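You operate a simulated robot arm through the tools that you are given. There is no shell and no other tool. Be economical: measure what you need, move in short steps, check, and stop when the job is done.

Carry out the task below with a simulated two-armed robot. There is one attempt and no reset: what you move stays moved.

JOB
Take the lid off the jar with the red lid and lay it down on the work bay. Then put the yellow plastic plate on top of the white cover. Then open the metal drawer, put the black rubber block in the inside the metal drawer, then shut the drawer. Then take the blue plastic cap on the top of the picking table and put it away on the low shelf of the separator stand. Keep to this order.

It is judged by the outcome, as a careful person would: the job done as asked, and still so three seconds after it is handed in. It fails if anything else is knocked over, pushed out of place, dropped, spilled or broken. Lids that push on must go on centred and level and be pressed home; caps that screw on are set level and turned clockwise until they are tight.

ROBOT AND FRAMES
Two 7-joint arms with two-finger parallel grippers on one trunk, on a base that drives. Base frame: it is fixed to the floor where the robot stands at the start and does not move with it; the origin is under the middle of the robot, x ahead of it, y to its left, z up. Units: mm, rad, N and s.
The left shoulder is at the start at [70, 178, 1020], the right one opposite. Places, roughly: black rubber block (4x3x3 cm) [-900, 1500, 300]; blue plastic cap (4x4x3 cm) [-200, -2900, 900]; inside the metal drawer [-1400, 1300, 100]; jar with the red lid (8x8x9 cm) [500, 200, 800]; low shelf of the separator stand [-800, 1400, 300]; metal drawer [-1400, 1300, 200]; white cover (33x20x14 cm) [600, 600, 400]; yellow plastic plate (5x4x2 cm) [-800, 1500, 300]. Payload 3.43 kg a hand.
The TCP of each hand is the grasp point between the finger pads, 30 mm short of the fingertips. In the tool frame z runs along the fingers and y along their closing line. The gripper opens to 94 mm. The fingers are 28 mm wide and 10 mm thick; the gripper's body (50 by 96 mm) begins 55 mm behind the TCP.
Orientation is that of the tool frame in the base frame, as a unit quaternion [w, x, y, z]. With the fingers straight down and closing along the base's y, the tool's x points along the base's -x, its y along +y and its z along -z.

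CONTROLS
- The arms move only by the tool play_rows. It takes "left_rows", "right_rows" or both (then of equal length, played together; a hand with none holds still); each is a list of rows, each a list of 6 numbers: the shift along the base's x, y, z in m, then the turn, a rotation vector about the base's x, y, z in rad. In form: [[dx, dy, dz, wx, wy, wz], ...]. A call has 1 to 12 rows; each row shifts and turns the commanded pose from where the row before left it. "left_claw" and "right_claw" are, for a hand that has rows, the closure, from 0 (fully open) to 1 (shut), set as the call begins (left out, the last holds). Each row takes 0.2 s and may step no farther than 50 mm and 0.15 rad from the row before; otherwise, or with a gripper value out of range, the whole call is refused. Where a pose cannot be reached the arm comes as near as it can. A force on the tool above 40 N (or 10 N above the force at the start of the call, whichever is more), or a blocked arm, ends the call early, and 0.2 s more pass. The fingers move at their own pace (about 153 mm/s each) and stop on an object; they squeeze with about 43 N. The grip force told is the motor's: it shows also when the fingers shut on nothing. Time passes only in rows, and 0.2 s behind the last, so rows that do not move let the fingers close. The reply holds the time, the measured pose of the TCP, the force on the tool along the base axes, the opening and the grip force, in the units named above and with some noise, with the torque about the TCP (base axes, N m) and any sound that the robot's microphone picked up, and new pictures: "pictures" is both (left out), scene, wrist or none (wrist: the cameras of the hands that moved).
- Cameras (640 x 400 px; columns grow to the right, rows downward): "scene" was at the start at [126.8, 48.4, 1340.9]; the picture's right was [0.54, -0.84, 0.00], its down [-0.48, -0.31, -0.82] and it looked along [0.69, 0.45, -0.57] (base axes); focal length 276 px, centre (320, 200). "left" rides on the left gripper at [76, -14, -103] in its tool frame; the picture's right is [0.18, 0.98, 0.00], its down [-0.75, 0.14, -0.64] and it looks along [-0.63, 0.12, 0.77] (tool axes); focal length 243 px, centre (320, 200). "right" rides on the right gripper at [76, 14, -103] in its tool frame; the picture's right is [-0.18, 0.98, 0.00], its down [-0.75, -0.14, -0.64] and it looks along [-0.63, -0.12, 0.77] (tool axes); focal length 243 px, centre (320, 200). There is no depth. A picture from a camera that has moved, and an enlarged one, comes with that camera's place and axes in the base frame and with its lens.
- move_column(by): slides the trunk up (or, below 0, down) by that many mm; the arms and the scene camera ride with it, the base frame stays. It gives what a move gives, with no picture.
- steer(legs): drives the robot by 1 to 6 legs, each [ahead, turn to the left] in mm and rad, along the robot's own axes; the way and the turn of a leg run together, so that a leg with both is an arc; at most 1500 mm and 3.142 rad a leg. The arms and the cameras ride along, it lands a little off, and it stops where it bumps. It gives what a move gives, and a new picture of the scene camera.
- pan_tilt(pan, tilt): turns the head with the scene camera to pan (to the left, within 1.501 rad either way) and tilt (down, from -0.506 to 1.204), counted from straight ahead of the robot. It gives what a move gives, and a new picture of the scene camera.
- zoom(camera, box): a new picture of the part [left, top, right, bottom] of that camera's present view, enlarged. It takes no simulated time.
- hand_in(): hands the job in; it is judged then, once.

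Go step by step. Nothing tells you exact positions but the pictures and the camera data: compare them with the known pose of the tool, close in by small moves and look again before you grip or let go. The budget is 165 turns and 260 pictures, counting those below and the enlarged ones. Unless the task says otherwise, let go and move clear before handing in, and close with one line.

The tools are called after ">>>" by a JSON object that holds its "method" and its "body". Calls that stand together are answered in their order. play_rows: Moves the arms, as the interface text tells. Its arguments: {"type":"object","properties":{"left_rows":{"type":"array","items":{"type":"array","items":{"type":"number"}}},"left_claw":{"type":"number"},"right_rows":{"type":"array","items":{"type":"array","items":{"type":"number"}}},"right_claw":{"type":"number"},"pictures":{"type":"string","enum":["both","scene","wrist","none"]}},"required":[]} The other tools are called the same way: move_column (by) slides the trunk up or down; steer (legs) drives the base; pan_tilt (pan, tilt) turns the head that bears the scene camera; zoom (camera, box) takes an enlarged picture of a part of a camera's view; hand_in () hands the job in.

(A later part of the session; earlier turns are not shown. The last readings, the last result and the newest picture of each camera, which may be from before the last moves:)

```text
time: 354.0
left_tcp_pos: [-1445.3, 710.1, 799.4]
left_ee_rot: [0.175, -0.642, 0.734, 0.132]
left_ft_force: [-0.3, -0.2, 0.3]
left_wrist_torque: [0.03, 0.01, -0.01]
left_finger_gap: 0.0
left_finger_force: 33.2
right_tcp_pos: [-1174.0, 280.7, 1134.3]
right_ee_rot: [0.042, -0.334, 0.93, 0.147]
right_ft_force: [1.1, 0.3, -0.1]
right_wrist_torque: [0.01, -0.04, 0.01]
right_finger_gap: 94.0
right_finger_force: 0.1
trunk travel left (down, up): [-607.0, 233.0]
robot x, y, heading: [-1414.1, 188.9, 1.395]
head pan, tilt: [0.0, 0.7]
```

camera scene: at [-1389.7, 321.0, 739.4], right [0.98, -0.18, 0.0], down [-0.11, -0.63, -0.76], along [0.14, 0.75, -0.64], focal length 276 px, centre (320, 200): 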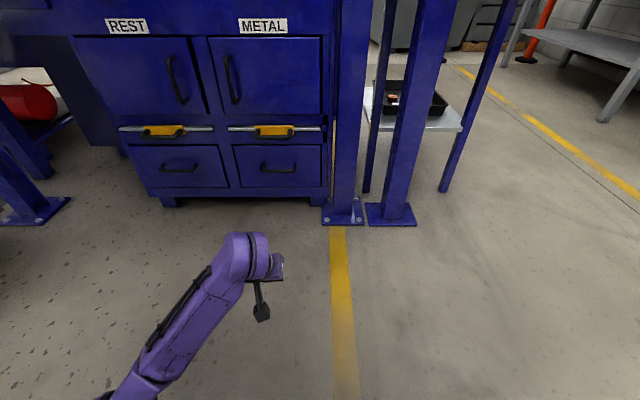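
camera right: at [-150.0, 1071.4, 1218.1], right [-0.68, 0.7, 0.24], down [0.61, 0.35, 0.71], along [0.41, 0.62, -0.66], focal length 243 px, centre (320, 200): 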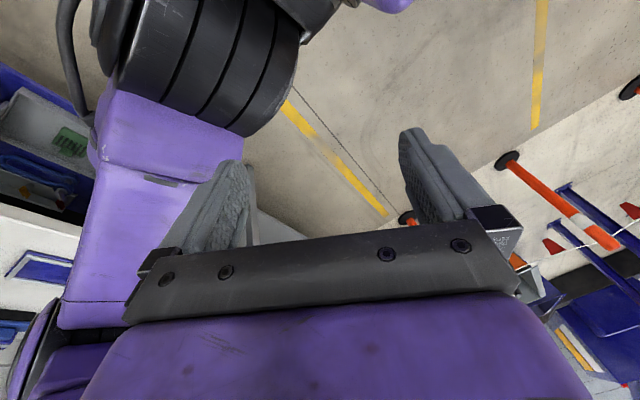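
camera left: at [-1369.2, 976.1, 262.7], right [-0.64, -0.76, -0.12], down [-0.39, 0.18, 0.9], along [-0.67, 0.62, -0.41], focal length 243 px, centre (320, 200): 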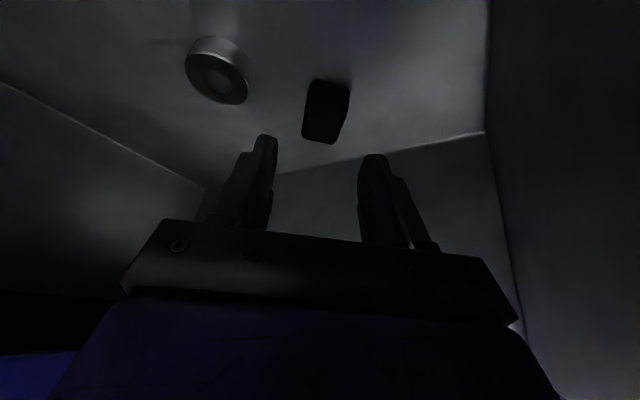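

The drawer is shut flush. Now the blue cap on the picking table near (-200,-2900): I turn that way and look.

>>> {"method": "steer", "body": {"legs": [[0, -2.6]]}}

>>> {"method": "pan_tilt", "body": {"pan": 0.0, "tilt": 0.2}}

```text
time: 360.5
left_tcp_pos: [-1117.5, -239.9, 799.5]
left_ee_rot: [0.174, 0.532, 0.818, -0.132]
left_ft_force: [0.4, 0.6, -1.2]
left_wrist_torque: [0.0, -0.02, -0.01]
left_finger_gap: 0.1
left_finger_force: 33.5
right_tcp_pos: [-1574.7, -16.4, 1134.3]
right_ee_rot: [0.154, 0.804, 0.574, 0.0]
right_ft_force: [-0.4, 0.6, 0.3]
right_wrist_torque: [0.0, 0.01, 0.0]
right_finger_gap: 94.0
right_finger_force: 0.0
trunk travel left (down, up): [-607.0, 233.0]
robot x, y, heading: [-1416.6, 185.6, -1.199]
head pan, tilt: [0.0, 0.7]
camera scene: at [-1364.8, 62.2, 1339.4], right [-0.93, -0.36, 0.0], down [-0.23, 0.6, -0.76], along [0.28, -0.71, -0.64], focal length 276 px, centre (320, 200)
```

scene: 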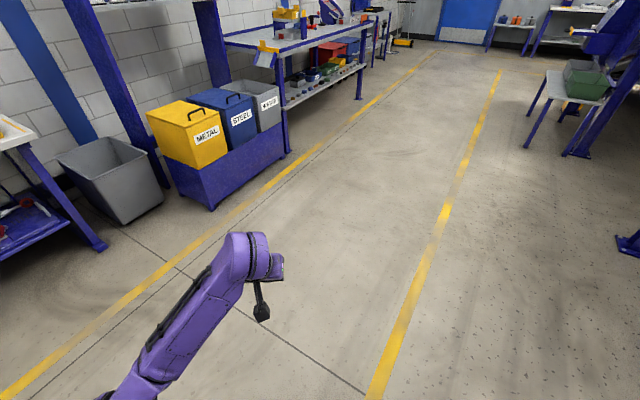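

```text
time: 361.4
left_tcp_pos: [-1117.6, -240.1, 800.0]
left_ee_rot: [0.175, 0.533, 0.817, -0.133]
left_ft_force: [-0.3, 0.4, -0.1]
left_wrist_torque: [-0.02, 0.0, -0.01]
left_finger_gap: 0.1
left_finger_force: 32.7
right_tcp_pos: [-1575.0, -16.8, 1133.8]
right_ee_rot: [0.153, 0.805, 0.574, 0.0]
right_ft_force: [0.4, 0.0, -0.8]
right_wrist_torque: [0.01, -0.02, 0.01]
right_finger_gap: 94.2
right_finger_force: 0.0
trunk travel left (down, up): [-607.0, 233.0]
robot x, y, heading: [-1423.2, 189.5, -1.199]
head pan, tilt: [0.0, 0.201]
camera scene: at [-1361.7, 54.5, 1384.7], right [-0.93, -0.36, 0.0], down [-0.07, 0.19, -0.98], along [0.36, -0.91, -0.2], focal length 276 px, centre (320, 200)
```

scene: 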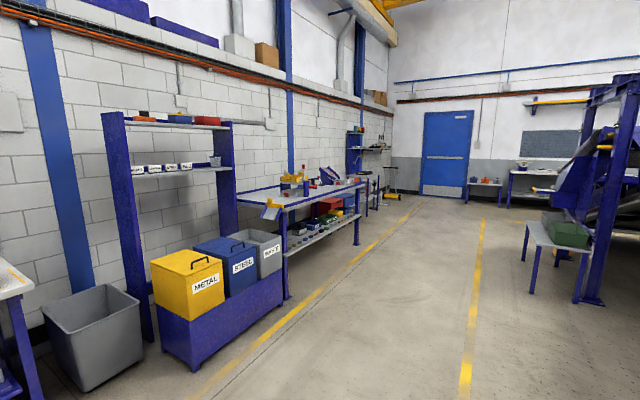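

>>> {"method": "zoom", "body": {"camera": "scene", "box": [230, 140, 390, 260]}}

```text
3.33 times, centred on (310, 200) of scene
camera zoom: at [-1361.7, 54.5, 1384.7], right [-0.93, -0.36, 0.0], down [-0.07, 0.19, -0.98], along [0.36, -0.91, -0.2], focal length 921 px, centre (353, 200)
```

zoom: 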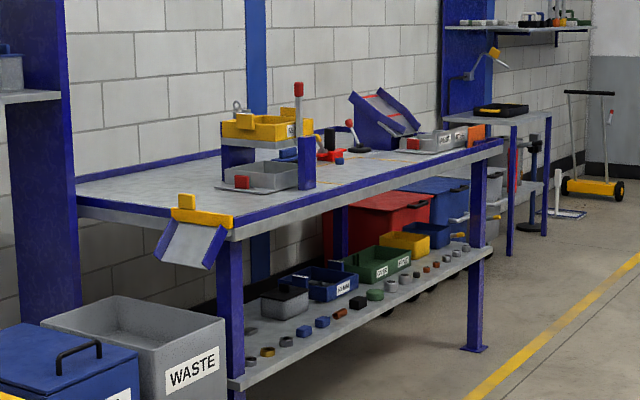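

I see the picking table with a small blue cap on its top near (-215,-2730). I raise the left hand above table height and drive down the aisle.

>>> {"method": "play_rows", "body": {"left_rows": [[0, 0, 0.045, 0, 0, 0], [0, 0, 0.045, 0, 0, 0], [0, 0, 0.045, 0, 0, 0], [0, 0, 0.045, 0, 0, 0], [0, 0, 0.045, 0, 0, 0], [0, 0, 0.04, 0, 0, 0], [0, 0, 0, 0, 0, 0]], "left_claw": 0.3, "pictures": "none"}}

>>> {"method": "steer", "body": {"legs": [[0, -0.22], [1500, 0], [1450, 0], [0, 1.26]]}}

>>> {"method": "pan_tilt", "body": {"pan": 0.0, "tilt": 0.45}}

```text
time: 363.0
left_tcp_pos: [-1117.2, -240.0, 1064.9]
left_ee_rot: [0.174, 0.532, 0.818, -0.133]
left_ft_force: [0.5, 0.1, -0.4]
left_wrist_torque: [0.01, 0.0, 0.02]
left_finger_gap: 65.9
left_finger_force: 0.0
right_tcp_pos: [-1575.2, -16.0, 1133.9]
right_ee_rot: [0.152, 0.804, 0.574, 0.0]
right_ft_force: [-0.2, -0.1, 0.0]
right_wrist_torque: [0.03, -0.01, -0.04]
right_finger_gap: 93.9
right_finger_force: 0.0
trunk travel left (down, up): [-607.0, 233.0]
robot x, y, heading: [-1415.5, 191.5, -1.198]
head pan, tilt: [0.0, 0.201]
```

```text
time: 381.2
left_tcp_pos: [-439.2, -2699.5, 1065.2]
left_ee_rot: [0.218, 0.059, 0.974, -0.029]
left_ft_force: [-0.4, 0.1, -0.2]
left_wrist_torque: [-0.01, -0.01, 0.01]
left_finger_gap: 65.7
left_finger_force: 0.0
right_tcp_pos: [-865.4, -2977.5, 1132.5]
right_ee_rot: [0.134, 0.417, 0.896, 0.075]
right_ft_force: [0.4, 0.6, -0.1]
right_wrist_torque: [0.03, 0.01, -0.02]
right_finger_gap: 94.0
right_finger_force: 0.1
trunk travel left (down, up): [-607.0, 233.0]
robot x, y, heading: [-960.9, -2736.8, -0.168]
head pan, tilt: [0.0, 0.201]
camera scene: at [-816.4, -2759.4, 1384.8], right [-0.16, -0.99, 0.0], down [-0.2, 0.03, -0.98], along [0.97, -0.16, -0.2], focal length 276 px, centre (320, 200)
```

scene: 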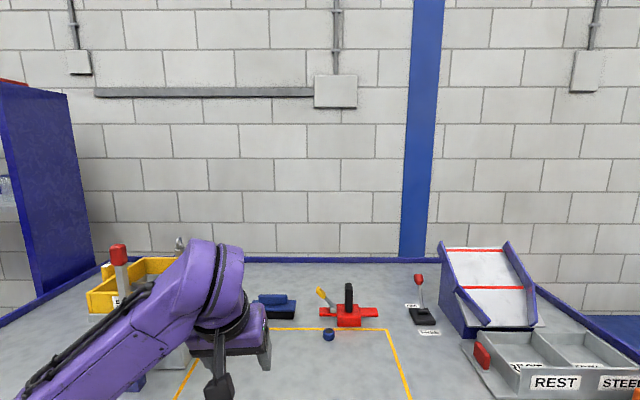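

```text
time: 381.9
left_tcp_pos: [-438.3, -2699.4, 1065.8]
left_ee_rot: [0.218, 0.059, 0.974, -0.029]
left_ft_force: [0.0, 0.2, 0.5]
left_wrist_torque: [0.02, -0.03, -0.01]
left_finger_gap: 65.9
left_finger_force: 0.1
right_tcp_pos: [-865.7, -2976.3, 1132.6]
right_ee_rot: [0.133, 0.416, 0.896, 0.076]
right_ft_force: [0.6, 0.5, -0.3]
right_wrist_torque: [-0.02, 0.01, 0.02]
right_finger_gap: 94.1
right_finger_force: 0.1
trunk travel left (down, up): [-607.0, 233.0]
robot x, y, heading: [-963.0, -2735.0, -0.165]
head pan, tilt: [0.0, 0.45]
camera scene: at [-817.7, -2759.3, 1361.6], right [-0.16, -0.99, 0.0], down [-0.43, 0.07, -0.9], along [0.89, -0.15, -0.43], focal length 276 px, centre (320, 200)
```

scene: 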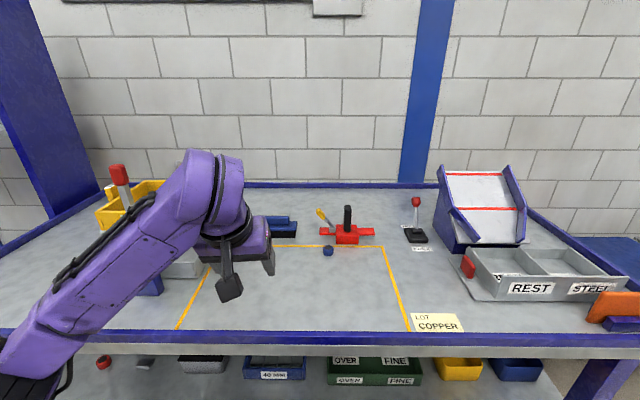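

The cap is at about (-192,-2883), table top ≈ 885. I shift the base to bring it within reach of the left hand.

>>> {"method": "steer", "body": {"legs": [[0, -0.72], [220, 0], [0, 0.725]]}}

>>> {"method": "play_rows", "body": {"left_rows": [[0.02, -0.003, -0.025, 0, 0, 0], [0.02, -0.003, -0.025, 0, 0, 0], [0.02, -0.003, -0.025, 0, 0, 0], [0, 0, 0, 0, 0, 0]]}}

```text
time: 387.4
left_tcp_pos: [-299.6, -2865.7, 1064.9]
left_ee_rot: [0.218, 0.056, 0.974, -0.028]
left_ft_force: [-0.4, -0.5, 0.3]
left_wrist_torque: [0.0, 0.03, 0.01]
left_finger_gap: 65.6
left_finger_force: 0.0
right_tcp_pos: [-725.8, -3145.5, 1132.9]
right_ee_rot: [0.133, 0.414, 0.897, 0.076]
right_ft_force: [-0.1, 0.5, -0.1]
right_wrist_torque: [0.02, -0.01, -0.02]
right_finger_gap: 93.8
right_finger_force: 0.1
trunk travel left (down, up): [-607.0, 233.0]
robot x, y, heading: [-819.8, -2906.9, -0.163]
head pan, tilt: [0.0, 0.45]
camera scene: at [-678.4, -2928.4, 1361.6], right [-0.16, -0.99, 0.0], down [-0.43, 0.07, -0.9], along [0.89, -0.14, -0.44], focal length 276 px, centre (320, 200)
```

scene: 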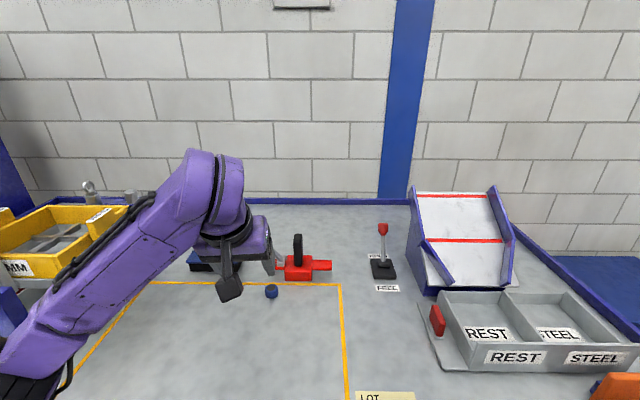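

```text
time: 388.4
left_tcp_pos: [-241.3, -2875.1, 990.4]
left_ee_rot: [0.218, 0.056, 0.974, -0.029]
left_ft_force: [0.2, 0.1, 0.2]
left_wrist_torque: [0.03, -0.01, -0.02]
left_finger_gap: 66.0
left_finger_force: 0.0
right_tcp_pos: [-724.5, -3146.2, 1133.3]
right_ee_rot: [0.133, 0.414, 0.897, 0.076]
right_ft_force: [-0.3, -0.4, -1.1]
right_wrist_torque: [-0.02, 0.01, 0.0]
right_finger_gap: 94.0
right_finger_force: 0.1
trunk travel left (down, up): [-607.0, 233.0]
robot x, y, heading: [-822.1, -2905.0, -0.157]
head pan, tilt: [0.0, 0.45]
camera scene: at [-678.9, -2928.3, 1361.7], right [-0.16, -0.99, 0.0], down [-0.43, 0.07, -0.9], along [0.89, -0.14, -0.43], focal length 276 px, centre (320, 200)
camera left: at [-354.8, -2872.0, 1050.9], right [-0.05, 0.99, -0.11], down [0.42, 0.12, 0.9], along [0.9, -0.01, -0.43], focal length 243 px, centre (320, 200)
```

scene: 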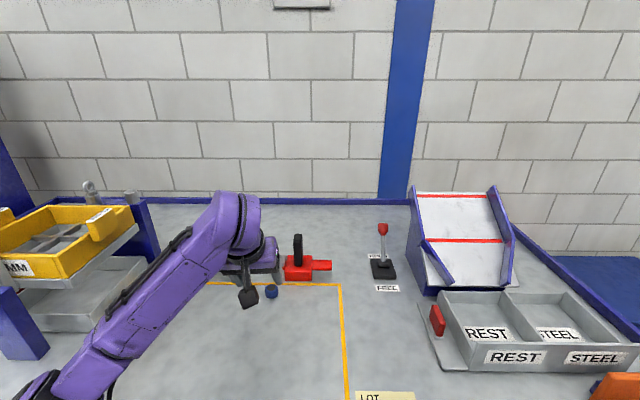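
left: 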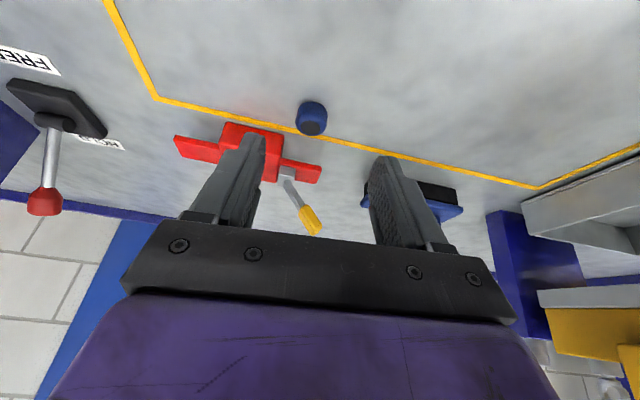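

>>> {"method": "play_rows", "body": {"left_rows": [[0.016, -0.005, -0.015, 0, 0, 0], [0.016, -0.005, -0.015, 0, 0, 0], [0.013, -0.005, -0.015, 0, 0, 0], [0, 0, -0.008, 0, 0, 0], [0, 0, 0, 0, 0, 0]], "left_claw": 0.38, "pictures": "wrist"}}

>>> {"method": "zoom", "body": {"camera": "scene", "box": [200, 200, 360, 320]}}

```text
time: 389.6
left_tcp_pos: [-211.3, -2884.6, 946.2]
left_ee_rot: [0.225, 0.056, 0.972, -0.031]
left_ft_force: [0.2, -0.7, -0.7]
left_wrist_torque: [-0.02, 0.03, 0.02]
left_finger_gap: 58.2
left_finger_force: 0.1
right_tcp_pos: [-743.5, -3138.9, 1136.6]
right_ee_rot: [0.142, 0.413, 0.896, 0.077]
right_ft_force: [-0.2, 0.1, -0.4]
right_wrist_torque: [0.01, -0.01, 0.0]
right_finger_gap: 94.1
right_finger_force: 0.0
trunk travel left (down, up): [-607.0, 233.0]
robot x, y, heading: [-823.5, -2905.1, -0.152]
head pan, tilt: [0.0, 0.45]
camera left: at [-325.2, -2880.5, 1006.2], right [-0.04, 0.99, -0.11], down [0.41, 0.12, 0.9], along [0.91, -0.01, -0.41], focal length 243 px, centre (320, 200)
```

left: 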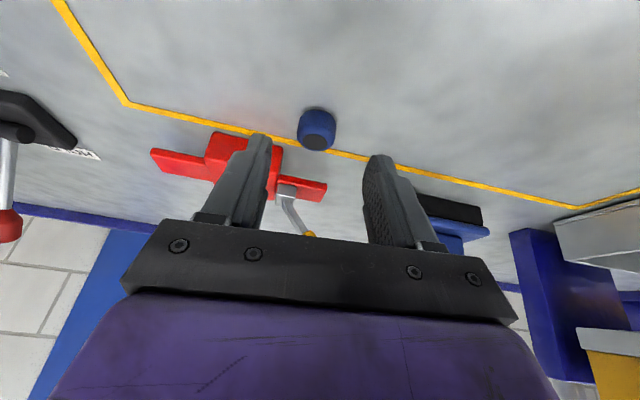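

```text
3.33 times, centred on (280, 260) of scene
camera zoom: at [-711.1, -2917.4, 1366.1], right [-0.15, -0.99, 0.0], down [-0.41, 0.06, -0.91], along [0.9, -0.14, -0.41], focal length 921 px, centre (453, 0)
```

zoom: 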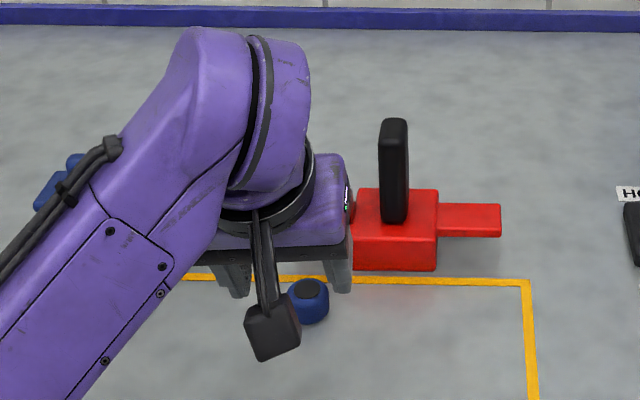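

The forearm is leaning on the table's front rim (the robot tilts). I lift, raise the trunk so the elbow clears, and lower again.

>>> {"method": "play_rows", "body": {"left_rows": [[0, 0, 0.03, 0, 0, 0], [0, 0, 0.03, 0, 0, 0], [0, 0, 0, 0, 0, 0]], "pictures": "none"}}

>>> {"method": "move_column", "body": {"by": 100}}

>>> {"method": "play_rows", "body": {"left_rows": [[0, 0, -0.03, 0, 0, 0], [0, 0, -0.035, 0, 0, 0], [0, 0, -0.035, 0, 0, 0], [0, 0, -0.035, 0, 0, 0], [0, 0, -0.025, 0, 0, 0], [0, 0, 0, 0, 0, 0]]}}

```text
time: 390.4
left_tcp_pos: [-194.8, -2890.7, 996.6]
left_ee_rot: [0.217, 0.057, 0.974, -0.027]
left_ft_force: [0.6, -0.2, -0.2]
left_wrist_torque: [0.0, 0.02, 0.02]
left_finger_gap: 58.5
left_finger_force: 0.1
right_tcp_pos: [-724.5, -3149.2, 1132.6]
right_ee_rot: [0.132, 0.414, 0.897, 0.078]
right_ft_force: [0.9, 0.2, 0.2]
right_wrist_torque: [0.04, 0.04, 0.01]
right_finger_gap: 94.0
right_finger_force: 0.1
trunk travel left (down, up): [-607.0, 233.0]
robot x, y, heading: [-819.7, -2906.9, -0.158]
head pan, tilt: [0.0, 0.45]
```

```text
time: 391.8
left_tcp_pos: [-193.9, -2890.5, 1097.8]
left_ee_rot: [0.217, 0.056, 0.974, -0.028]
left_ft_force: [0.2, 0.1, 0.1]
left_wrist_torque: [-0.01, -0.01, 0.02]
left_finger_gap: 58.3
left_finger_force: 0.0
right_tcp_pos: [-725.9, -3146.6, 1233.4]
right_ee_rot: [0.133, 0.414, 0.897, 0.076]
right_ft_force: [0.1, 0.3, -0.4]
right_wrist_torque: [-0.03, 0.02, 0.02]
right_finger_gap: 93.9
right_finger_force: 0.0
trunk travel left (down, up): [-707.0, 133.0]
robot x, y, heading: [-820.1, -2906.2, -0.162]
head pan, tilt: [0.0, 0.45]
```

```text
time: 393.2
left_tcp_pos: [-194.4, -2891.2, 937.1]
left_ee_rot: [0.218, 0.056, 0.974, -0.029]
left_ft_force: [0.4, 0.4, -0.9]
left_wrist_torque: [0.02, -0.04, 0.03]
left_finger_gap: 58.3
left_finger_force: 0.2
right_tcp_pos: [-724.8, -3145.4, 1233.5]
right_ee_rot: [0.133, 0.414, 0.897, 0.076]
right_ft_force: [-1.1, 0.2, 0.3]
right_wrist_torque: [0.0, 0.02, 0.0]
right_finger_gap: 94.0
right_finger_force: 0.0
trunk travel left (down, up): [-707.0, 133.0]
robot x, y, heading: [-819.5, -2902.9, -0.158]
head pan, tilt: [0.0, 0.45]
camera scene: at [-678.4, -2928.2, 1461.6], right [-0.16, -0.99, 0.0], down [-0.43, 0.07, -0.9], along [0.89, -0.14, -0.44], focal length 276 px, centre (320, 200)
camera left: at [-309.0, -2886.9, 997.3], right [-0.05, 0.99, -0.11], down [0.42, 0.12, 0.9], along [0.9, -0.01, -0.43], focal length 243 px, centre (320, 200)
```

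scene: 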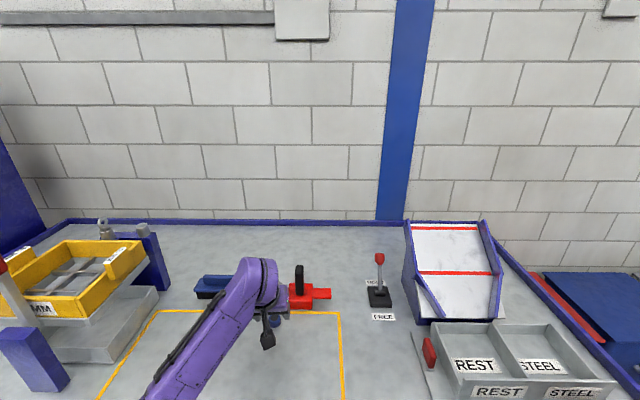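
left: 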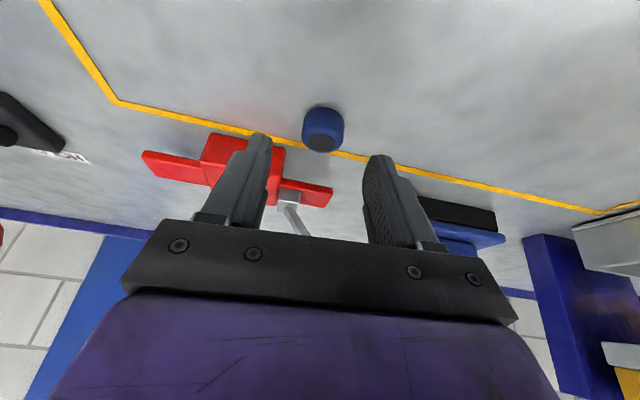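

>>> {"method": "play_rows", "body": {"left_rows": [[-0.006, 0, -0.005, 0, 0, 0], [-0.002, 0, -0.005, 0, 0, 0], [0, 0, -0.003, 0, 0, 0], [0, 0, 0, 0, 0, 0]], "pictures": "wrist"}}

>>> {"method": "zoom", "body": {"camera": "scene", "box": [220, 260, 340, 350]}}

```text
time: 394.2
left_tcp_pos: [-203.6, -2890.4, 923.4]
left_ee_rot: [0.218, 0.056, 0.974, -0.028]
left_ft_force: [0.6, 0.5, -0.7]
left_wrist_torque: [0.0, 0.0, -0.01]
left_finger_gap: 58.4
left_finger_force: 0.1
right_tcp_pos: [-725.0, -3146.5, 1232.7]
right_ee_rot: [0.132, 0.414, 0.898, 0.076]
right_ft_force: [-1.0, -0.5, -0.6]
right_wrist_torque: [-0.01, -0.02, -0.02]
right_finger_gap: 93.8
right_finger_force: 0.1
trunk travel left (down, up): [-707.0, 133.0]
robot x, y, heading: [-818.5, -2906.9, -0.157]
head pan, tilt: [0.0, 0.45]
camera left: at [-317.0, -2886.5, 984.5], right [-0.04, 0.99, -0.11], down [0.43, 0.12, 0.9], along [0.9, -0.01, -0.43], focal length 243 px, centre (320, 200)
```

left: 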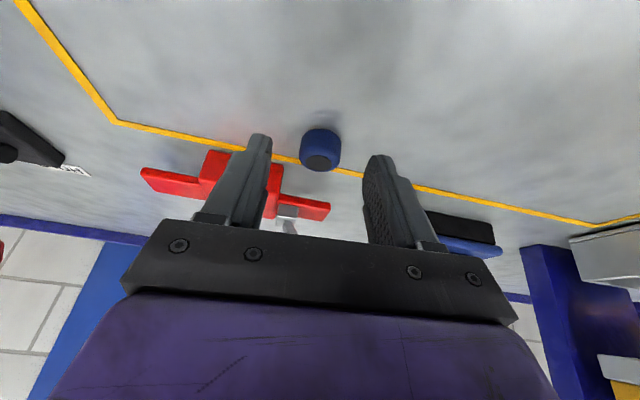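

```text
4.44 times, centred on (280, 305) of scene
camera zoom: at [-678.4, -2928.2, 1461.6], right [-0.16, -0.99, 0.0], down [-0.43, 0.07, -0.9], along [0.89, -0.14, -0.44], focal length 1228 px, centre (498, -267)
```

zoom: 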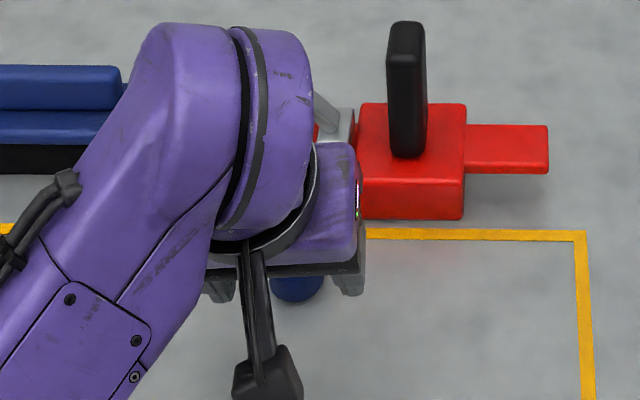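

>>> {"method": "play_rows", "body": {"left_rows": [[0, 0, -0.004, 0, 0, 0], [0, 0, -0.004, 0, 0, 0], [0, 0, 0, 0, 0, 0]], "pictures": "none"}}

>>> {"method": "play_rows", "body": {"left_rows": [[0, 0, 0, 0, 0, 0], [0, 0, 0, 0, 0, 0], [0, 0, 0, 0, 0, 0]], "left_claw": 1, "pictures": "wrist"}}

```text
time: 395.0
left_tcp_pos: [-201.9, -2889.8, 916.2]
left_ee_rot: [0.217, 0.057, 0.974, -0.028]
left_ft_force: [-0.3, 0.5, 0.4]
left_wrist_torque: [0.04, -0.01, 0.0]
left_finger_gap: 58.3
left_finger_force: 0.0
right_tcp_pos: [-725.2, -3146.4, 1233.1]
right_ee_rot: [0.133, 0.415, 0.897, 0.077]
right_ft_force: [0.7, 0.0, 0.3]
right_wrist_torque: [-0.03, -0.01, 0.0]
right_finger_gap: 94.1
right_finger_force: 0.2
trunk travel left (down, up): [-707.0, 133.0]
robot x, y, heading: [-820.9, -2903.2, -0.162]
head pan, tilt: [0.0, 0.45]
```

```text
time: 395.8
left_tcp_pos: [-203.6, -2889.8, 916.0]
left_ee_rot: [0.217, 0.057, 0.974, -0.027]
left_ft_force: [-0.4, 0.4, -0.1]
left_wrist_torque: [-0.02, 0.01, -0.04]
left_finger_gap: 0.1
left_finger_force: 33.7
right_tcp_pos: [-724.9, -3145.6, 1232.7]
right_ee_rot: [0.133, 0.414, 0.898, 0.076]
right_ft_force: [0.2, -0.1, -0.9]
right_wrist_torque: [-0.02, -0.06, 0.0]
right_finger_gap: 94.1
right_finger_force: 0.1
trunk travel left (down, up): [-707.0, 133.0]
robot x, y, heading: [-821.6, -2908.4, -0.162]
head pan, tilt: [0.0, 0.45]
camera left: at [-317.0, -2886.5, 977.2], right [-0.04, 0.99, -0.11], down [0.43, 0.11, 0.9], along [0.9, -0.01, -0.43], focal length 243 px, centre (320, 200)
```

left: 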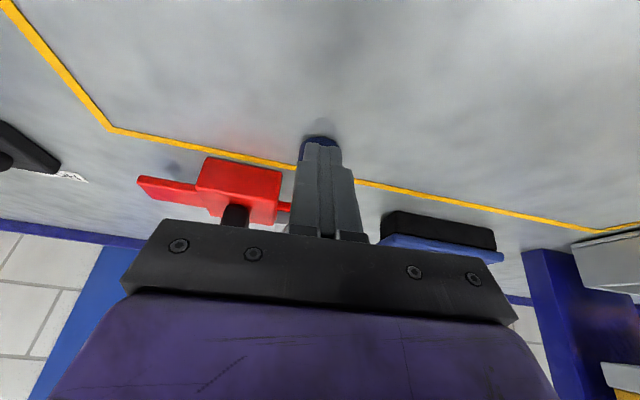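

The fingers closed above the cap: the table is lower (≈855) and the cap a bit farther, about (-168,-2893,870). I lift, open and redo.

>>> {"method": "play_rows", "body": {"left_rows": [[0, 0, 0.015, 0, 0, 0], [0, 0, 0.01, 0, 0, 0]], "pictures": "none"}}

>>> {"method": "play_rows", "body": {"left_rows": [[0, 0, 0, 0, 0, 0], [0.012, -0.002, 0, 0, 0, 0], [0.012, -0.002, 0, 0, 0, 0], [0, 0, -0.015, 0, 0, 0], [0, 0, -0.012, 0, 0, 0], [0, 0, 0, 0, 0, 0]], "left_claw": 0.38, "pictures": "wrist"}}

```text
time: 396.4
left_tcp_pos: [-203.8, -2889.9, 941.7]
left_ee_rot: [0.218, 0.056, 0.974, -0.028]
left_ft_force: [0.0, -0.6, 0.8]
left_wrist_torque: [-0.01, -0.02, -0.01]
left_finger_gap: 0.0
left_finger_force: 33.1
right_tcp_pos: [-724.7, -3146.0, 1233.9]
right_ee_rot: [0.133, 0.414, 0.897, 0.076]
right_ft_force: [0.5, -0.1, 0.1]
right_wrist_torque: [0.0, 0.0, 0.01]
right_finger_gap: 94.0
right_finger_force: 0.1
trunk travel left (down, up): [-707.0, 133.0]
robot x, y, heading: [-820.7, -2905.5, -0.16]
head pan, tilt: [0.0, 0.45]
```

```text
time: 397.8
left_tcp_pos: [-179.9, -2893.1, 918.3]
left_ee_rot: [0.215, 0.06, 0.974, -0.024]
left_ft_force: [0.3, -0.4, -0.2]
left_wrist_torque: [-0.01, 0.02, -0.04]
left_finger_gap: 58.3
left_finger_force: 0.0
left hand out of reach, approached as far as the arm can: row 5
right_tcp_pos: [-725.9, -3147.0, 1233.9]
right_ee_rot: [0.133, 0.414, 0.898, 0.077]
right_ft_force: [-0.2, -0.5, 0.1]
right_wrist_torque: [0.0, -0.01, -0.02]
right_finger_gap: 93.9
right_finger_force: 0.0
trunk travel left (down, up): [-707.0, 133.0]
robot x, y, heading: [-825.6, -2903.8, -0.159]
head pan, tilt: [0.0, 0.45]
camera left: at [-293.7, -2890.3, 978.9], right [-0.04, 0.99, -0.1], down [0.43, 0.11, 0.9], along [0.9, -0.01, -0.43], focal length 243 px, centre (320, 200)
```

left: 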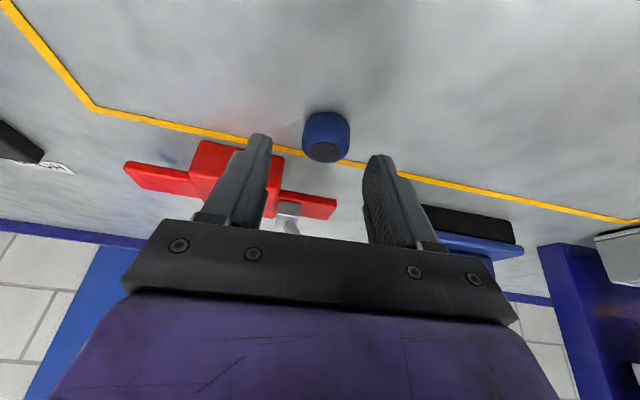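

>>> {"method": "move_column", "body": {"by": -26}}

>>> {"method": "zoom", "body": {"camera": "left", "box": [200, 80, 440, 240]}}

```text
time: 398.5
left_tcp_pos: [-181.5, -2893.5, 894.2]
left_ee_rot: [0.217, 0.06, 0.974, -0.024]
left_ft_force: [2.0, -0.4, 8.8]
left_wrist_torque: [0.29, -0.09, -0.02]
left_finger_gap: 58.4
left_finger_force: 0.0
right_tcp_pos: [-726.1, -3146.3, 1207.3]
right_ee_rot: [0.134, 0.413, 0.897, 0.076]
right_ft_force: [0.6, 0.3, -0.9]
right_wrist_torque: [0.01, -0.01, 0.01]
right_finger_gap: 94.1
right_finger_force: 0.0
trunk travel left (down, up): [-681.0, 159.0]
robot x, y, heading: [-822.3, -2904.1, -0.163]
head pan, tilt: [0.0, 0.45]
```

```text
2.50 times, centred on (320, 160) of left
camera zoom: at [-294.2, -2890.3, 954.4], right [-0.04, 0.99, -0.1], down [0.43, 0.11, 0.9], along [0.9, -0.01, -0.43], focal length 606 px, centre (320, 300)
```

zoom: 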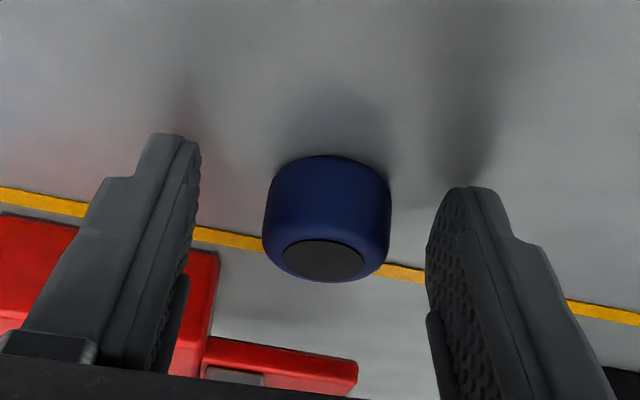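

The cap sits squarely between the fingers, tips at the table. I grip and lift.

>>> {"method": "play_rows", "body": {"left_rows": [[0, 0, 0.002, 0, 0, 0], [0, 0, 0, 0, 0, 0], [0, 0, 0, 0, 0, 0]], "left_claw": 1, "pictures": "none"}}

>>> {"method": "play_rows", "body": {"left_rows": [[0, 0, 0.015, 0, 0, 0], [0, 0, 0.03, 0, 0, 0], [0, 0, 0.04, 0, 0, 0], [-0.01, 0, 0.04, 0, 0, 0], [-0.03, 0.003, 0.03, 0, 0, 0], [0, 0, 0, 0, 0, 0]]}}

```text
time: 399.3
left_tcp_pos: [-180.9, -2893.8, 894.1]
left_ee_rot: [0.215, 0.061, 0.974, -0.026]
left_ft_force: [-0.6, 0.2, -0.1]
left_wrist_torque: [0.0, 0.01, 0.0]
left_finger_gap: 24.0
left_finger_force: 42.7
right_tcp_pos: [-724.3, -3146.3, 1207.6]
right_ee_rot: [0.133, 0.414, 0.897, 0.076]
right_ft_force: [0.0, 0.1, 0.1]
right_wrist_torque: [0.02, 0.0, -0.04]
right_finger_gap: 94.1
right_finger_force: 0.1
trunk travel left (down, up): [-681.0, 159.0]
robot x, y, heading: [-824.0, -2900.7, -0.16]
head pan, tilt: [0.0, 0.45]
```

```text
time: 400.7
left_tcp_pos: [-221.3, -2889.8, 1048.8]
left_ee_rot: [0.215, 0.059, 0.975, -0.024]
left_ft_force: [0.5, 0.4, -0.2]
left_wrist_torque: [0.01, 0.04, 0.04]
left_finger_gap: 27.0
left_finger_force: 43.1
right_tcp_pos: [-723.8, -3145.6, 1207.7]
right_ee_rot: [0.132, 0.414, 0.897, 0.076]
right_ft_force: [0.2, -0.6, -1.0]
right_wrist_torque: [0.01, 0.02, -0.01]
right_finger_gap: 94.4
right_finger_force: 0.1
trunk travel left (down, up): [-681.0, 159.0]
robot x, y, heading: [-820.6, -2903.4, -0.159]
head pan, tilt: [0.0, 0.45]
camera scene: at [-677.4, -2928.5, 1435.5], right [-0.16, -0.99, 0.0], down [-0.43, 0.07, -0.9], along [0.89, -0.14, -0.44], focal length 276 px, centre (320, 200)
camera left: at [-333.8, -2887.3, 1110.5], right [-0.04, 0.99, -0.1], down [0.43, 0.11, 0.9], along [0.9, -0.01, -0.43], focal length 243 px, centre (320, 200)
```

scene: 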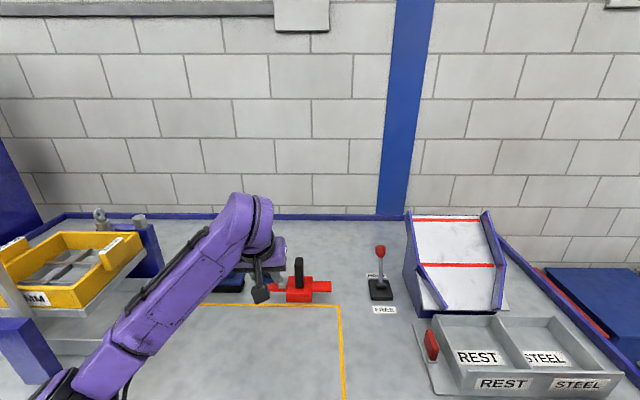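
left: 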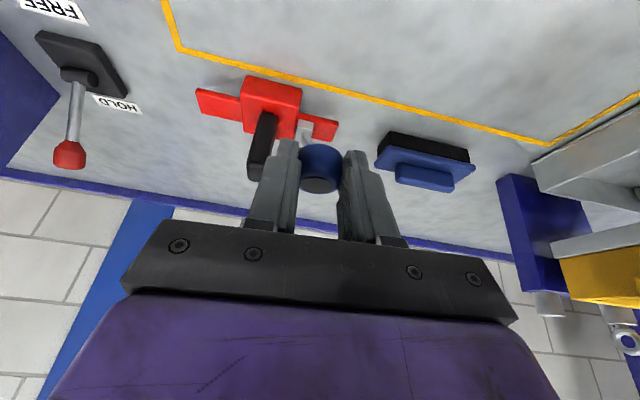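

>>> {"method": "zoom", "body": {"camera": "left", "box": [240, 110, 400, 230]}}

```text
3.33 times, centred on (320, 170) of left
camera zoom: at [-333.8, -2887.3, 1110.5], right [-0.04, 0.99, -0.1], down [0.43, 0.11, 0.9], along [0.9, -0.01, -0.43], focal length 809 px, centre (320, 300)
```

zoom: 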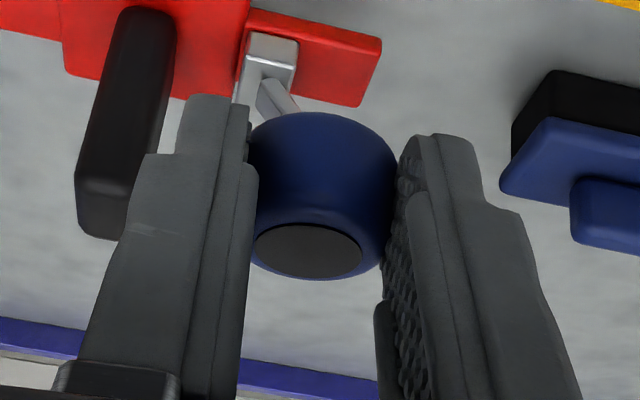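

The cap is held. I back away from the table, lower the trunk to shelf height, and drive back up the aisle.

>>> {"method": "steer", "body": {"legs": [[-230, 0], [0, 1.72]]}}

>>> {"method": "move_column", "body": {"by": -400}}

>>> {"method": "move_column", "body": {"by": -224}}

>>> {"method": "steer", "body": {"legs": [[1500, 0], [360, 0], [0, -0.55]]}}

```text
time: 406.6
left_tcp_pos: [-1156.8, -2277.2, 1049.3]
left_ee_rot: [-0.159, 0.702, -0.679, -0.147]
left_ft_force: [-0.4, -0.1, 0.0]
left_wrist_torque: [-0.01, -0.03, 0.0]
left_finger_gap: 27.2
left_finger_force: 42.8
right_tcp_pos: [-828.4, -2736.3, 1208.3]
right_ee_rot: [0.029, -0.413, 0.898, 0.151]
right_ft_force: [0.5, 0.6, -0.3]
right_wrist_torque: [0.02, -0.03, -0.01]
right_finger_gap: 93.9
right_finger_force: 0.0
trunk travel left (down, up): [-681.0, 159.0]
robot x, y, heading: [-1050.2, -2867.6, 1.567]
head pan, tilt: [0.0, 0.45]
camera scene: at [-1046.3, -2726.3, 1435.6], right [1.0, -0.01, 0.0], down [0.0, -0.44, -0.9], along [0.0, 0.9, -0.44], focal length 276 px, centre (320, 200)
```

scene: 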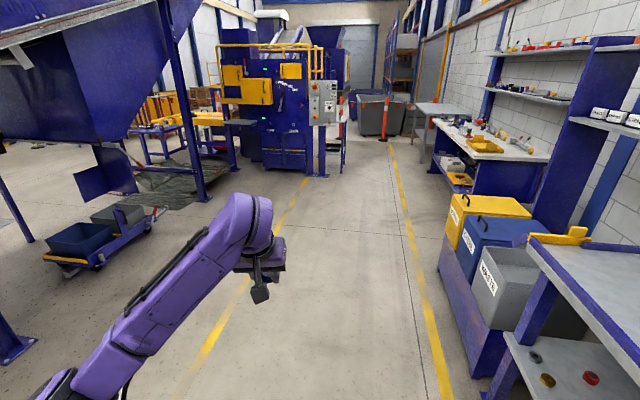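

```text
time: 410.4
left_tcp_pos: [-1157.6, -2277.8, 649.0]
left_ee_rot: [-0.159, 0.701, -0.68, -0.148]
left_ft_force: [-0.9, 0.2, -0.5]
left_wrist_torque: [0.02, 0.0, 0.02]
left_finger_gap: 27.3
left_finger_force: 42.8
right_tcp_pos: [-827.1, -2736.8, 807.5]
right_ee_rot: [0.029, -0.413, 0.898, 0.15]
right_ft_force: [0.4, -0.1, 0.8]
right_wrist_torque: [-0.03, 0.02, -0.01]
right_finger_gap: 94.0
right_finger_force: 0.1
trunk travel left (down, up): [-281.0, 559.0]
robot x, y, heading: [-1046.4, -2869.9, 1.571]
head pan, tilt: [0.0, 0.45]
```

```text
time: 412.8
left_tcp_pos: [-1157.5, -2277.4, 424.9]
left_ee_rot: [-0.159, 0.701, -0.679, -0.148]
left_ft_force: [-0.6, 1.0, -0.3]
left_wrist_torque: [-0.04, 0.0, 0.0]
left_finger_gap: 27.1
left_finger_force: 42.7
right_tcp_pos: [-827.2, -2735.9, 583.7]
right_ee_rot: [0.029, -0.412, 0.898, 0.15]
right_ft_force: [0.0, 0.4, 0.4]
right_wrist_torque: [-0.02, 0.0, 0.0]
right_finger_gap: 94.0
right_finger_force: 0.1
trunk travel left (down, up): [-57.0, 783.0]
robot x, y, heading: [-1046.3, -2869.5, 1.564]
head pan, tilt: [0.0, 0.45]
```

```text
time: 423.6
left_tcp_pos: [-823.1, -467.6, 424.6]
left_ee_rot: [0.192, -0.49, 0.844, 0.098]
left_ft_force: [1.0, -0.1, 0.9]
left_wrist_torque: [0.0, -0.01, 0.0]
left_finger_gap: 27.3
left_finger_force: 43.0
right_tcp_pos: [-779.8, -1030.3, 583.0]
right_ee_rot: [0.068, -0.155, 0.976, 0.137]
right_ft_force: [0.0, -0.1, -0.9]
right_wrist_torque: [0.01, -0.02, 0.0]
right_finger_gap: 93.9
right_finger_force: 0.0
trunk travel left (down, up): [-57.0, 783.0]
robot x, y, heading: [-1038.9, -1025.8, 1.016]
head pan, tilt: [0.0, 0.45]
camera scene: at [-961.3, -906.4, 811.6], right [0.85, -0.53, 0.0], down [-0.23, -0.37, -0.9], along [0.47, 0.77, -0.44], focal length 276 px, centre (320, 200)
```

scene: 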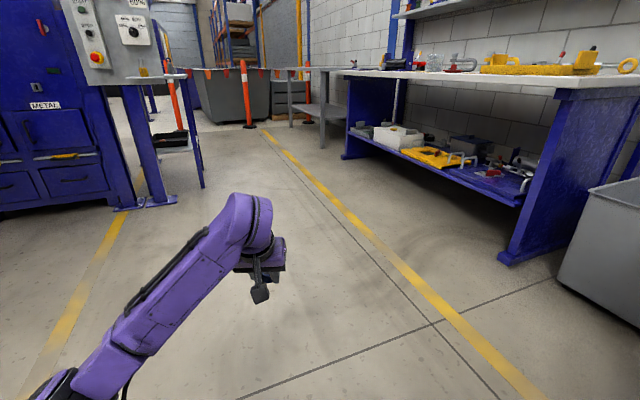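

>>> {"method": "play_rows", "body": {"left_rows": [[-0.021, -0.034, 0, 0, 0, 0], [-0.021, -0.034, 0, 0, 0, 0], [-0.021, -0.034, 0, 0, 0, 0], [0, 0, 0, 0, 0, 0]], "pictures": "none"}}

>>> {"method": "steer", "body": {"legs": [[0, -0.017], [1450, 0], [0, 0.41], [1320, 0]]}}

>>> {"method": "steer", "body": {"legs": [[0, 1.588]]}}

```text
time: 424.6
left_tcp_pos: [-884.4, -563.3, 422.7]
left_ee_rot: [0.192, -0.491, 0.844, 0.098]
left_ft_force: [0.2, 1.1, -1.0]
left_wrist_torque: [0.04, 0.0, -0.02]
left_finger_gap: 27.1
left_finger_force: 42.8
left hand out of reach, approached as far as the arm can: row 3
right_tcp_pos: [-781.6, -1030.7, 583.6]
right_ee_rot: [0.069, -0.154, 0.976, 0.137]
right_ft_force: [0.5, -0.1, 0.3]
right_wrist_torque: [0.0, 0.02, -0.02]
right_finger_gap: 94.3
right_finger_force: 0.1
trunk travel left (down, up): [-57.0, 783.0]
robot x, y, heading: [-1040.0, -1025.7, 1.015]
head pan, tilt: [0.0, 0.45]
```

```text
time: 439.6
left_tcp_pos: [-83.7, 1986.4, 423.1]
left_ee_rot: [0.17, -0.646, 0.732, 0.135]
left_ft_force: [0.2, -0.1, 0.1]
left_wrist_torque: [0.02, 0.03, -0.03]
left_finger_gap: 27.2
left_finger_force: 42.6
right_tcp_pos: [192.4, 1596.8, 583.1]
right_ee_rot: [0.041, -0.343, 0.927, 0.148]
right_ft_force: [0.0, -0.8, -0.1]
right_wrist_torque: [-0.01, 0.01, 0.01]
right_finger_gap: 93.8
right_finger_force: 0.0
trunk travel left (down, up): [-57.0, 783.0]
robot x, y, heading: [-47.5, 1501.3, 1.415]
head pan, tilt: [0.0, 0.45]
camera scene: at [-22.1, 1639.1, 811.6], right [0.99, -0.16, 0.0], down [-0.07, -0.43, -0.9], along [0.14, 0.89, -0.44], focal length 276 px, centre (320, 200)
```

scene: 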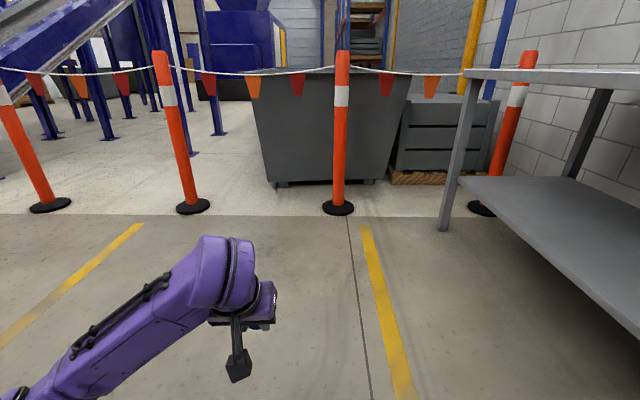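

```text
time: 443.9
left_tcp_pos: [-534.1, 1457.7, 424.1]
left_ee_rot: [-0.024, 0.975, -0.056, -0.216]
left_ft_force: [-0.2, -0.7, -0.2]
left_wrist_torque: [-0.01, -0.02, -0.01]
left_finger_gap: 27.3
left_finger_force: 43.0
right_tcp_pos: [-146.7, 1737.7, 582.8]
right_ee_rot: [0.076, 0.9, -0.409, -0.132]
right_ft_force: [1.0, 0.5, -0.5]
right_wrist_torque: [0.0, 0.02, 0.02]
right_finger_gap: 94.3
right_finger_force: 0.1
trunk travel left (down, up): [-57.0, 783.0]
robot x, y, heading: [-48.5, 1497.8, 2.994]
head pan, tilt: [0.0, 0.45]
camera scene: at [-185.1, 1520.0, 811.6], right [0.15, 0.99, 0.0], down [0.43, -0.06, -0.9], along [-0.89, 0.13, -0.44], focal length 276 px, centre (320, 200)
```

scene: 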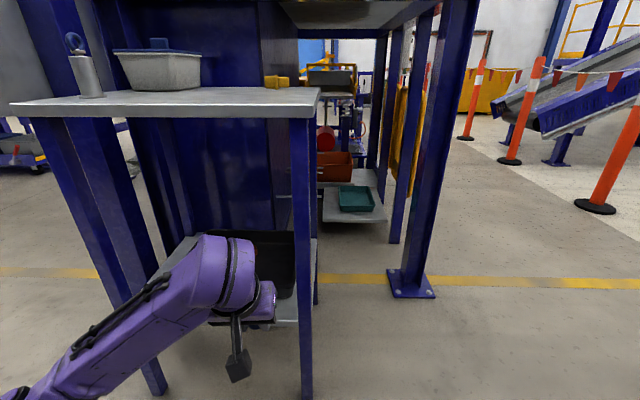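

I'm back facing the stand. There's a free strip of shelf in front of the tray, so I'll set the cap at about (-684,1388). I move the hand in above it.

>>> {"method": "play_rows", "body": {"left_rows": [[-0.028, -0.014, -0.006, 0, 0, 0], [-0.028, -0.014, -0.01, 0, 0, 0], [-0.028, -0.014, -0.012, 0, 0, 0], [-0.028, -0.014, -0.015, 0, 0, 0], [-0.022, -0.014, -0.015, 0, 0, 0], [0, 0, 0, 0, 0, 0]]}}

>>> {"method": "zoom", "body": {"camera": "scene", "box": [120, 200, 340, 360]}}

```text
time: 445.3
left_tcp_pos: [-668.4, 1386.2, 365.6]
left_ee_rot: [-0.025, 0.974, -0.056, -0.216]
left_ft_force: [0.4, 0.4, -0.7]
left_wrist_torque: [-0.01, 0.01, 0.0]
left_finger_gap: 27.3
left_finger_force: 42.7
right_tcp_pos: [-146.3, 1736.7, 584.2]
right_ee_rot: [0.077, 0.9, -0.407, -0.133]
right_ft_force: [-0.2, 0.2, 0.0]
right_wrist_torque: [-0.04, 0.02, 0.01]
right_finger_gap: 94.0
right_finger_force: 0.0
trunk travel left (down, up): [-57.0, 783.0]
robot x, y, heading: [-46.9, 1499.2, 2.987]
head pan, tilt: [0.0, 0.45]
camera scene: at [-185.2, 1519.9, 811.6], right [0.15, 0.99, 0.0], down [0.43, -0.06, -0.9], along [-0.89, 0.13, -0.44], focal length 276 px, centre (320, 200)
camera left: at [-555.0, 1387.8, 426.9], right [0.05, -0.99, -0.1], down [-0.43, -0.11, 0.9], along [-0.9, 0.0, -0.43], focal length 243 px, centre (320, 200)
```

scene: 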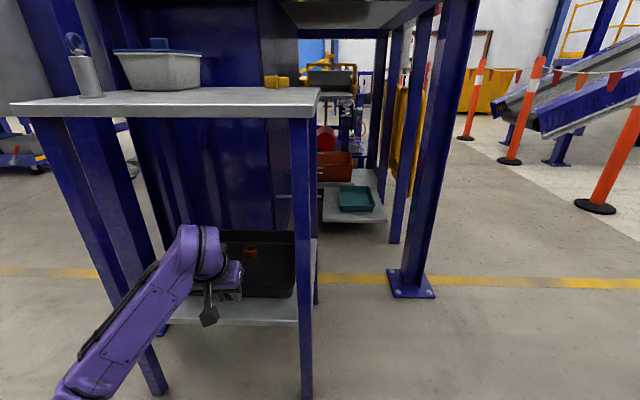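
left: 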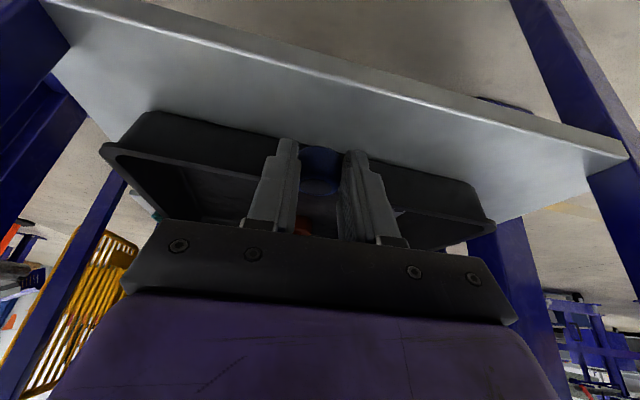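

```text
2.50 times, centred on (230, 280) of scene
camera zoom: at [-185.2, 1519.9, 811.6], right [0.15, 0.99, 0.0], down [0.43, -0.06, -0.9], along [-0.89, 0.13, -0.44], focal length 691 px, centre (545, 0)
```

zoom: 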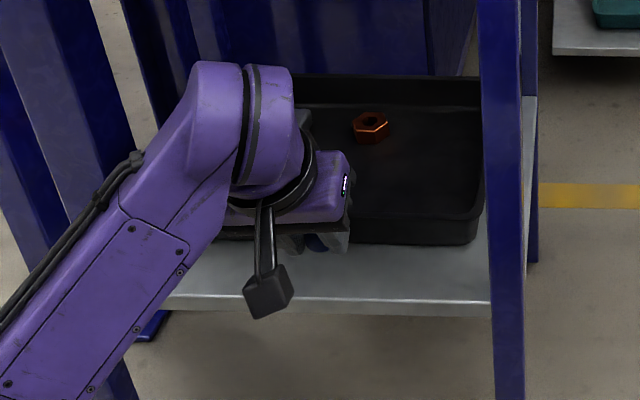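

The free strip here runs from x≈-656 to -739. I move 15 mm in and lower gently.

>>> {"method": "play_rows", "body": {"left_rows": [[-0.015, 0.002, -0.012, 0, 0, 0], [0, 0, -0.012, 0, 0, 0], [0, 0, -0.01, 0, 0, 0], [0, 0, -0.004, 0, 0, 0], [0, 0, -0.003, 0, 0, 0], [0, 0, 0, 0, 0, 0]], "pictures": "wrist"}}

```text
time: 446.6
left_tcp_pos: [-682.8, 1388.7, 333.2]
left_ee_rot: [-0.025, 0.973, -0.054, -0.225]
left_ft_force: [4.9, 0.4, 20.4]
left_wrist_torque: [-0.3, -0.1, 0.18]
left_finger_gap: 27.2
left_finger_force: 43.0
right_tcp_pos: [-145.0, 1737.4, 583.2]
right_ee_rot: [0.078, 0.9, -0.407, -0.134]
right_ft_force: [-0.3, -1.1, -0.3]
right_wrist_torque: [-0.01, 0.04, 0.01]
right_finger_gap: 94.0
right_finger_force: 0.2
trunk travel left (down, up): [-57.0, 783.0]
robot x, y, heading: [-45.3, 1495.5, 2.993]
head pan, tilt: [0.0, 0.45]
stopped in row 6 (left hand): the force on the tool passed its limit (the readings are from after the stop); the commanded pose is now the measured one
camera left: at [-570.1, 1390.2, 392.3], right [0.05, -0.99, -0.11], down [-0.41, -0.12, 0.9], along [-0.91, 0.0, -0.41], focal length 243 px, centre (320, 200)
```

left: 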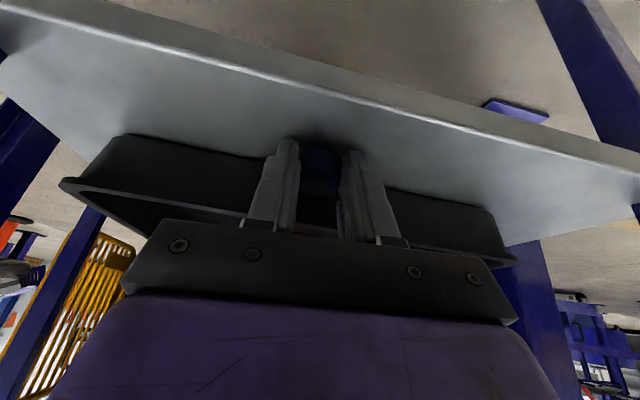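

>>> {"method": "zoom", "body": {"camera": "left", "box": [220, 90, 420, 230]}}

>>> {"method": "zoom", "body": {"camera": "scene", "box": [180, 260, 280, 330]}}

```text
2.86 times, centred on (320, 160) of left
camera zoom: at [-570.1, 1390.2, 392.3], right [0.05, -0.99, -0.11], down [-0.41, -0.12, 0.9], along [-0.91, 0.0, -0.41], focal length 693 px, centre (320, 314)
```

zoom: 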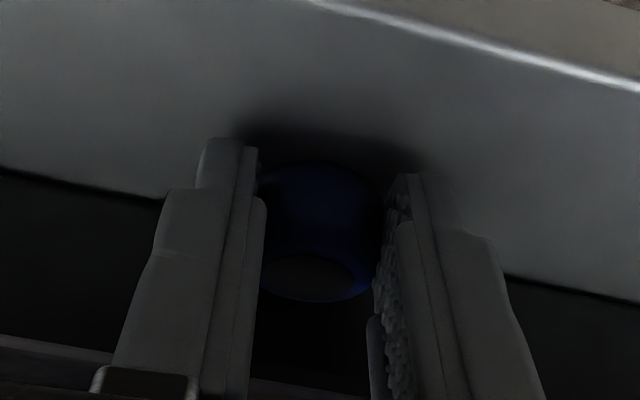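

```text
5.71 times, centred on (230, 295) of scene
camera zoom: at [-182.8, 1520.3, 811.8], right [0.15, 0.99, 0.0], down [0.43, -0.06, -0.9], along [-0.89, 0.13, -0.43], focal length 1579 px, centre (834, -343)
```

zoom: 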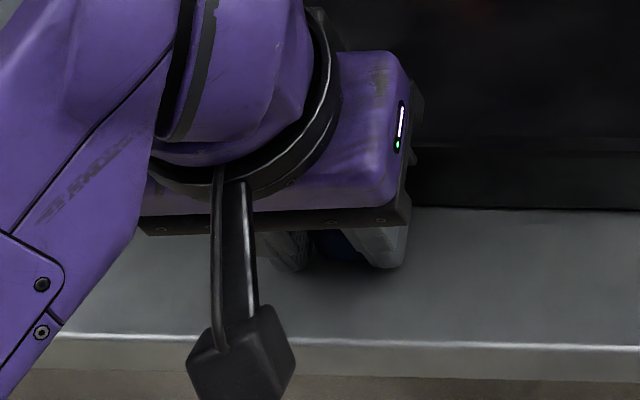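

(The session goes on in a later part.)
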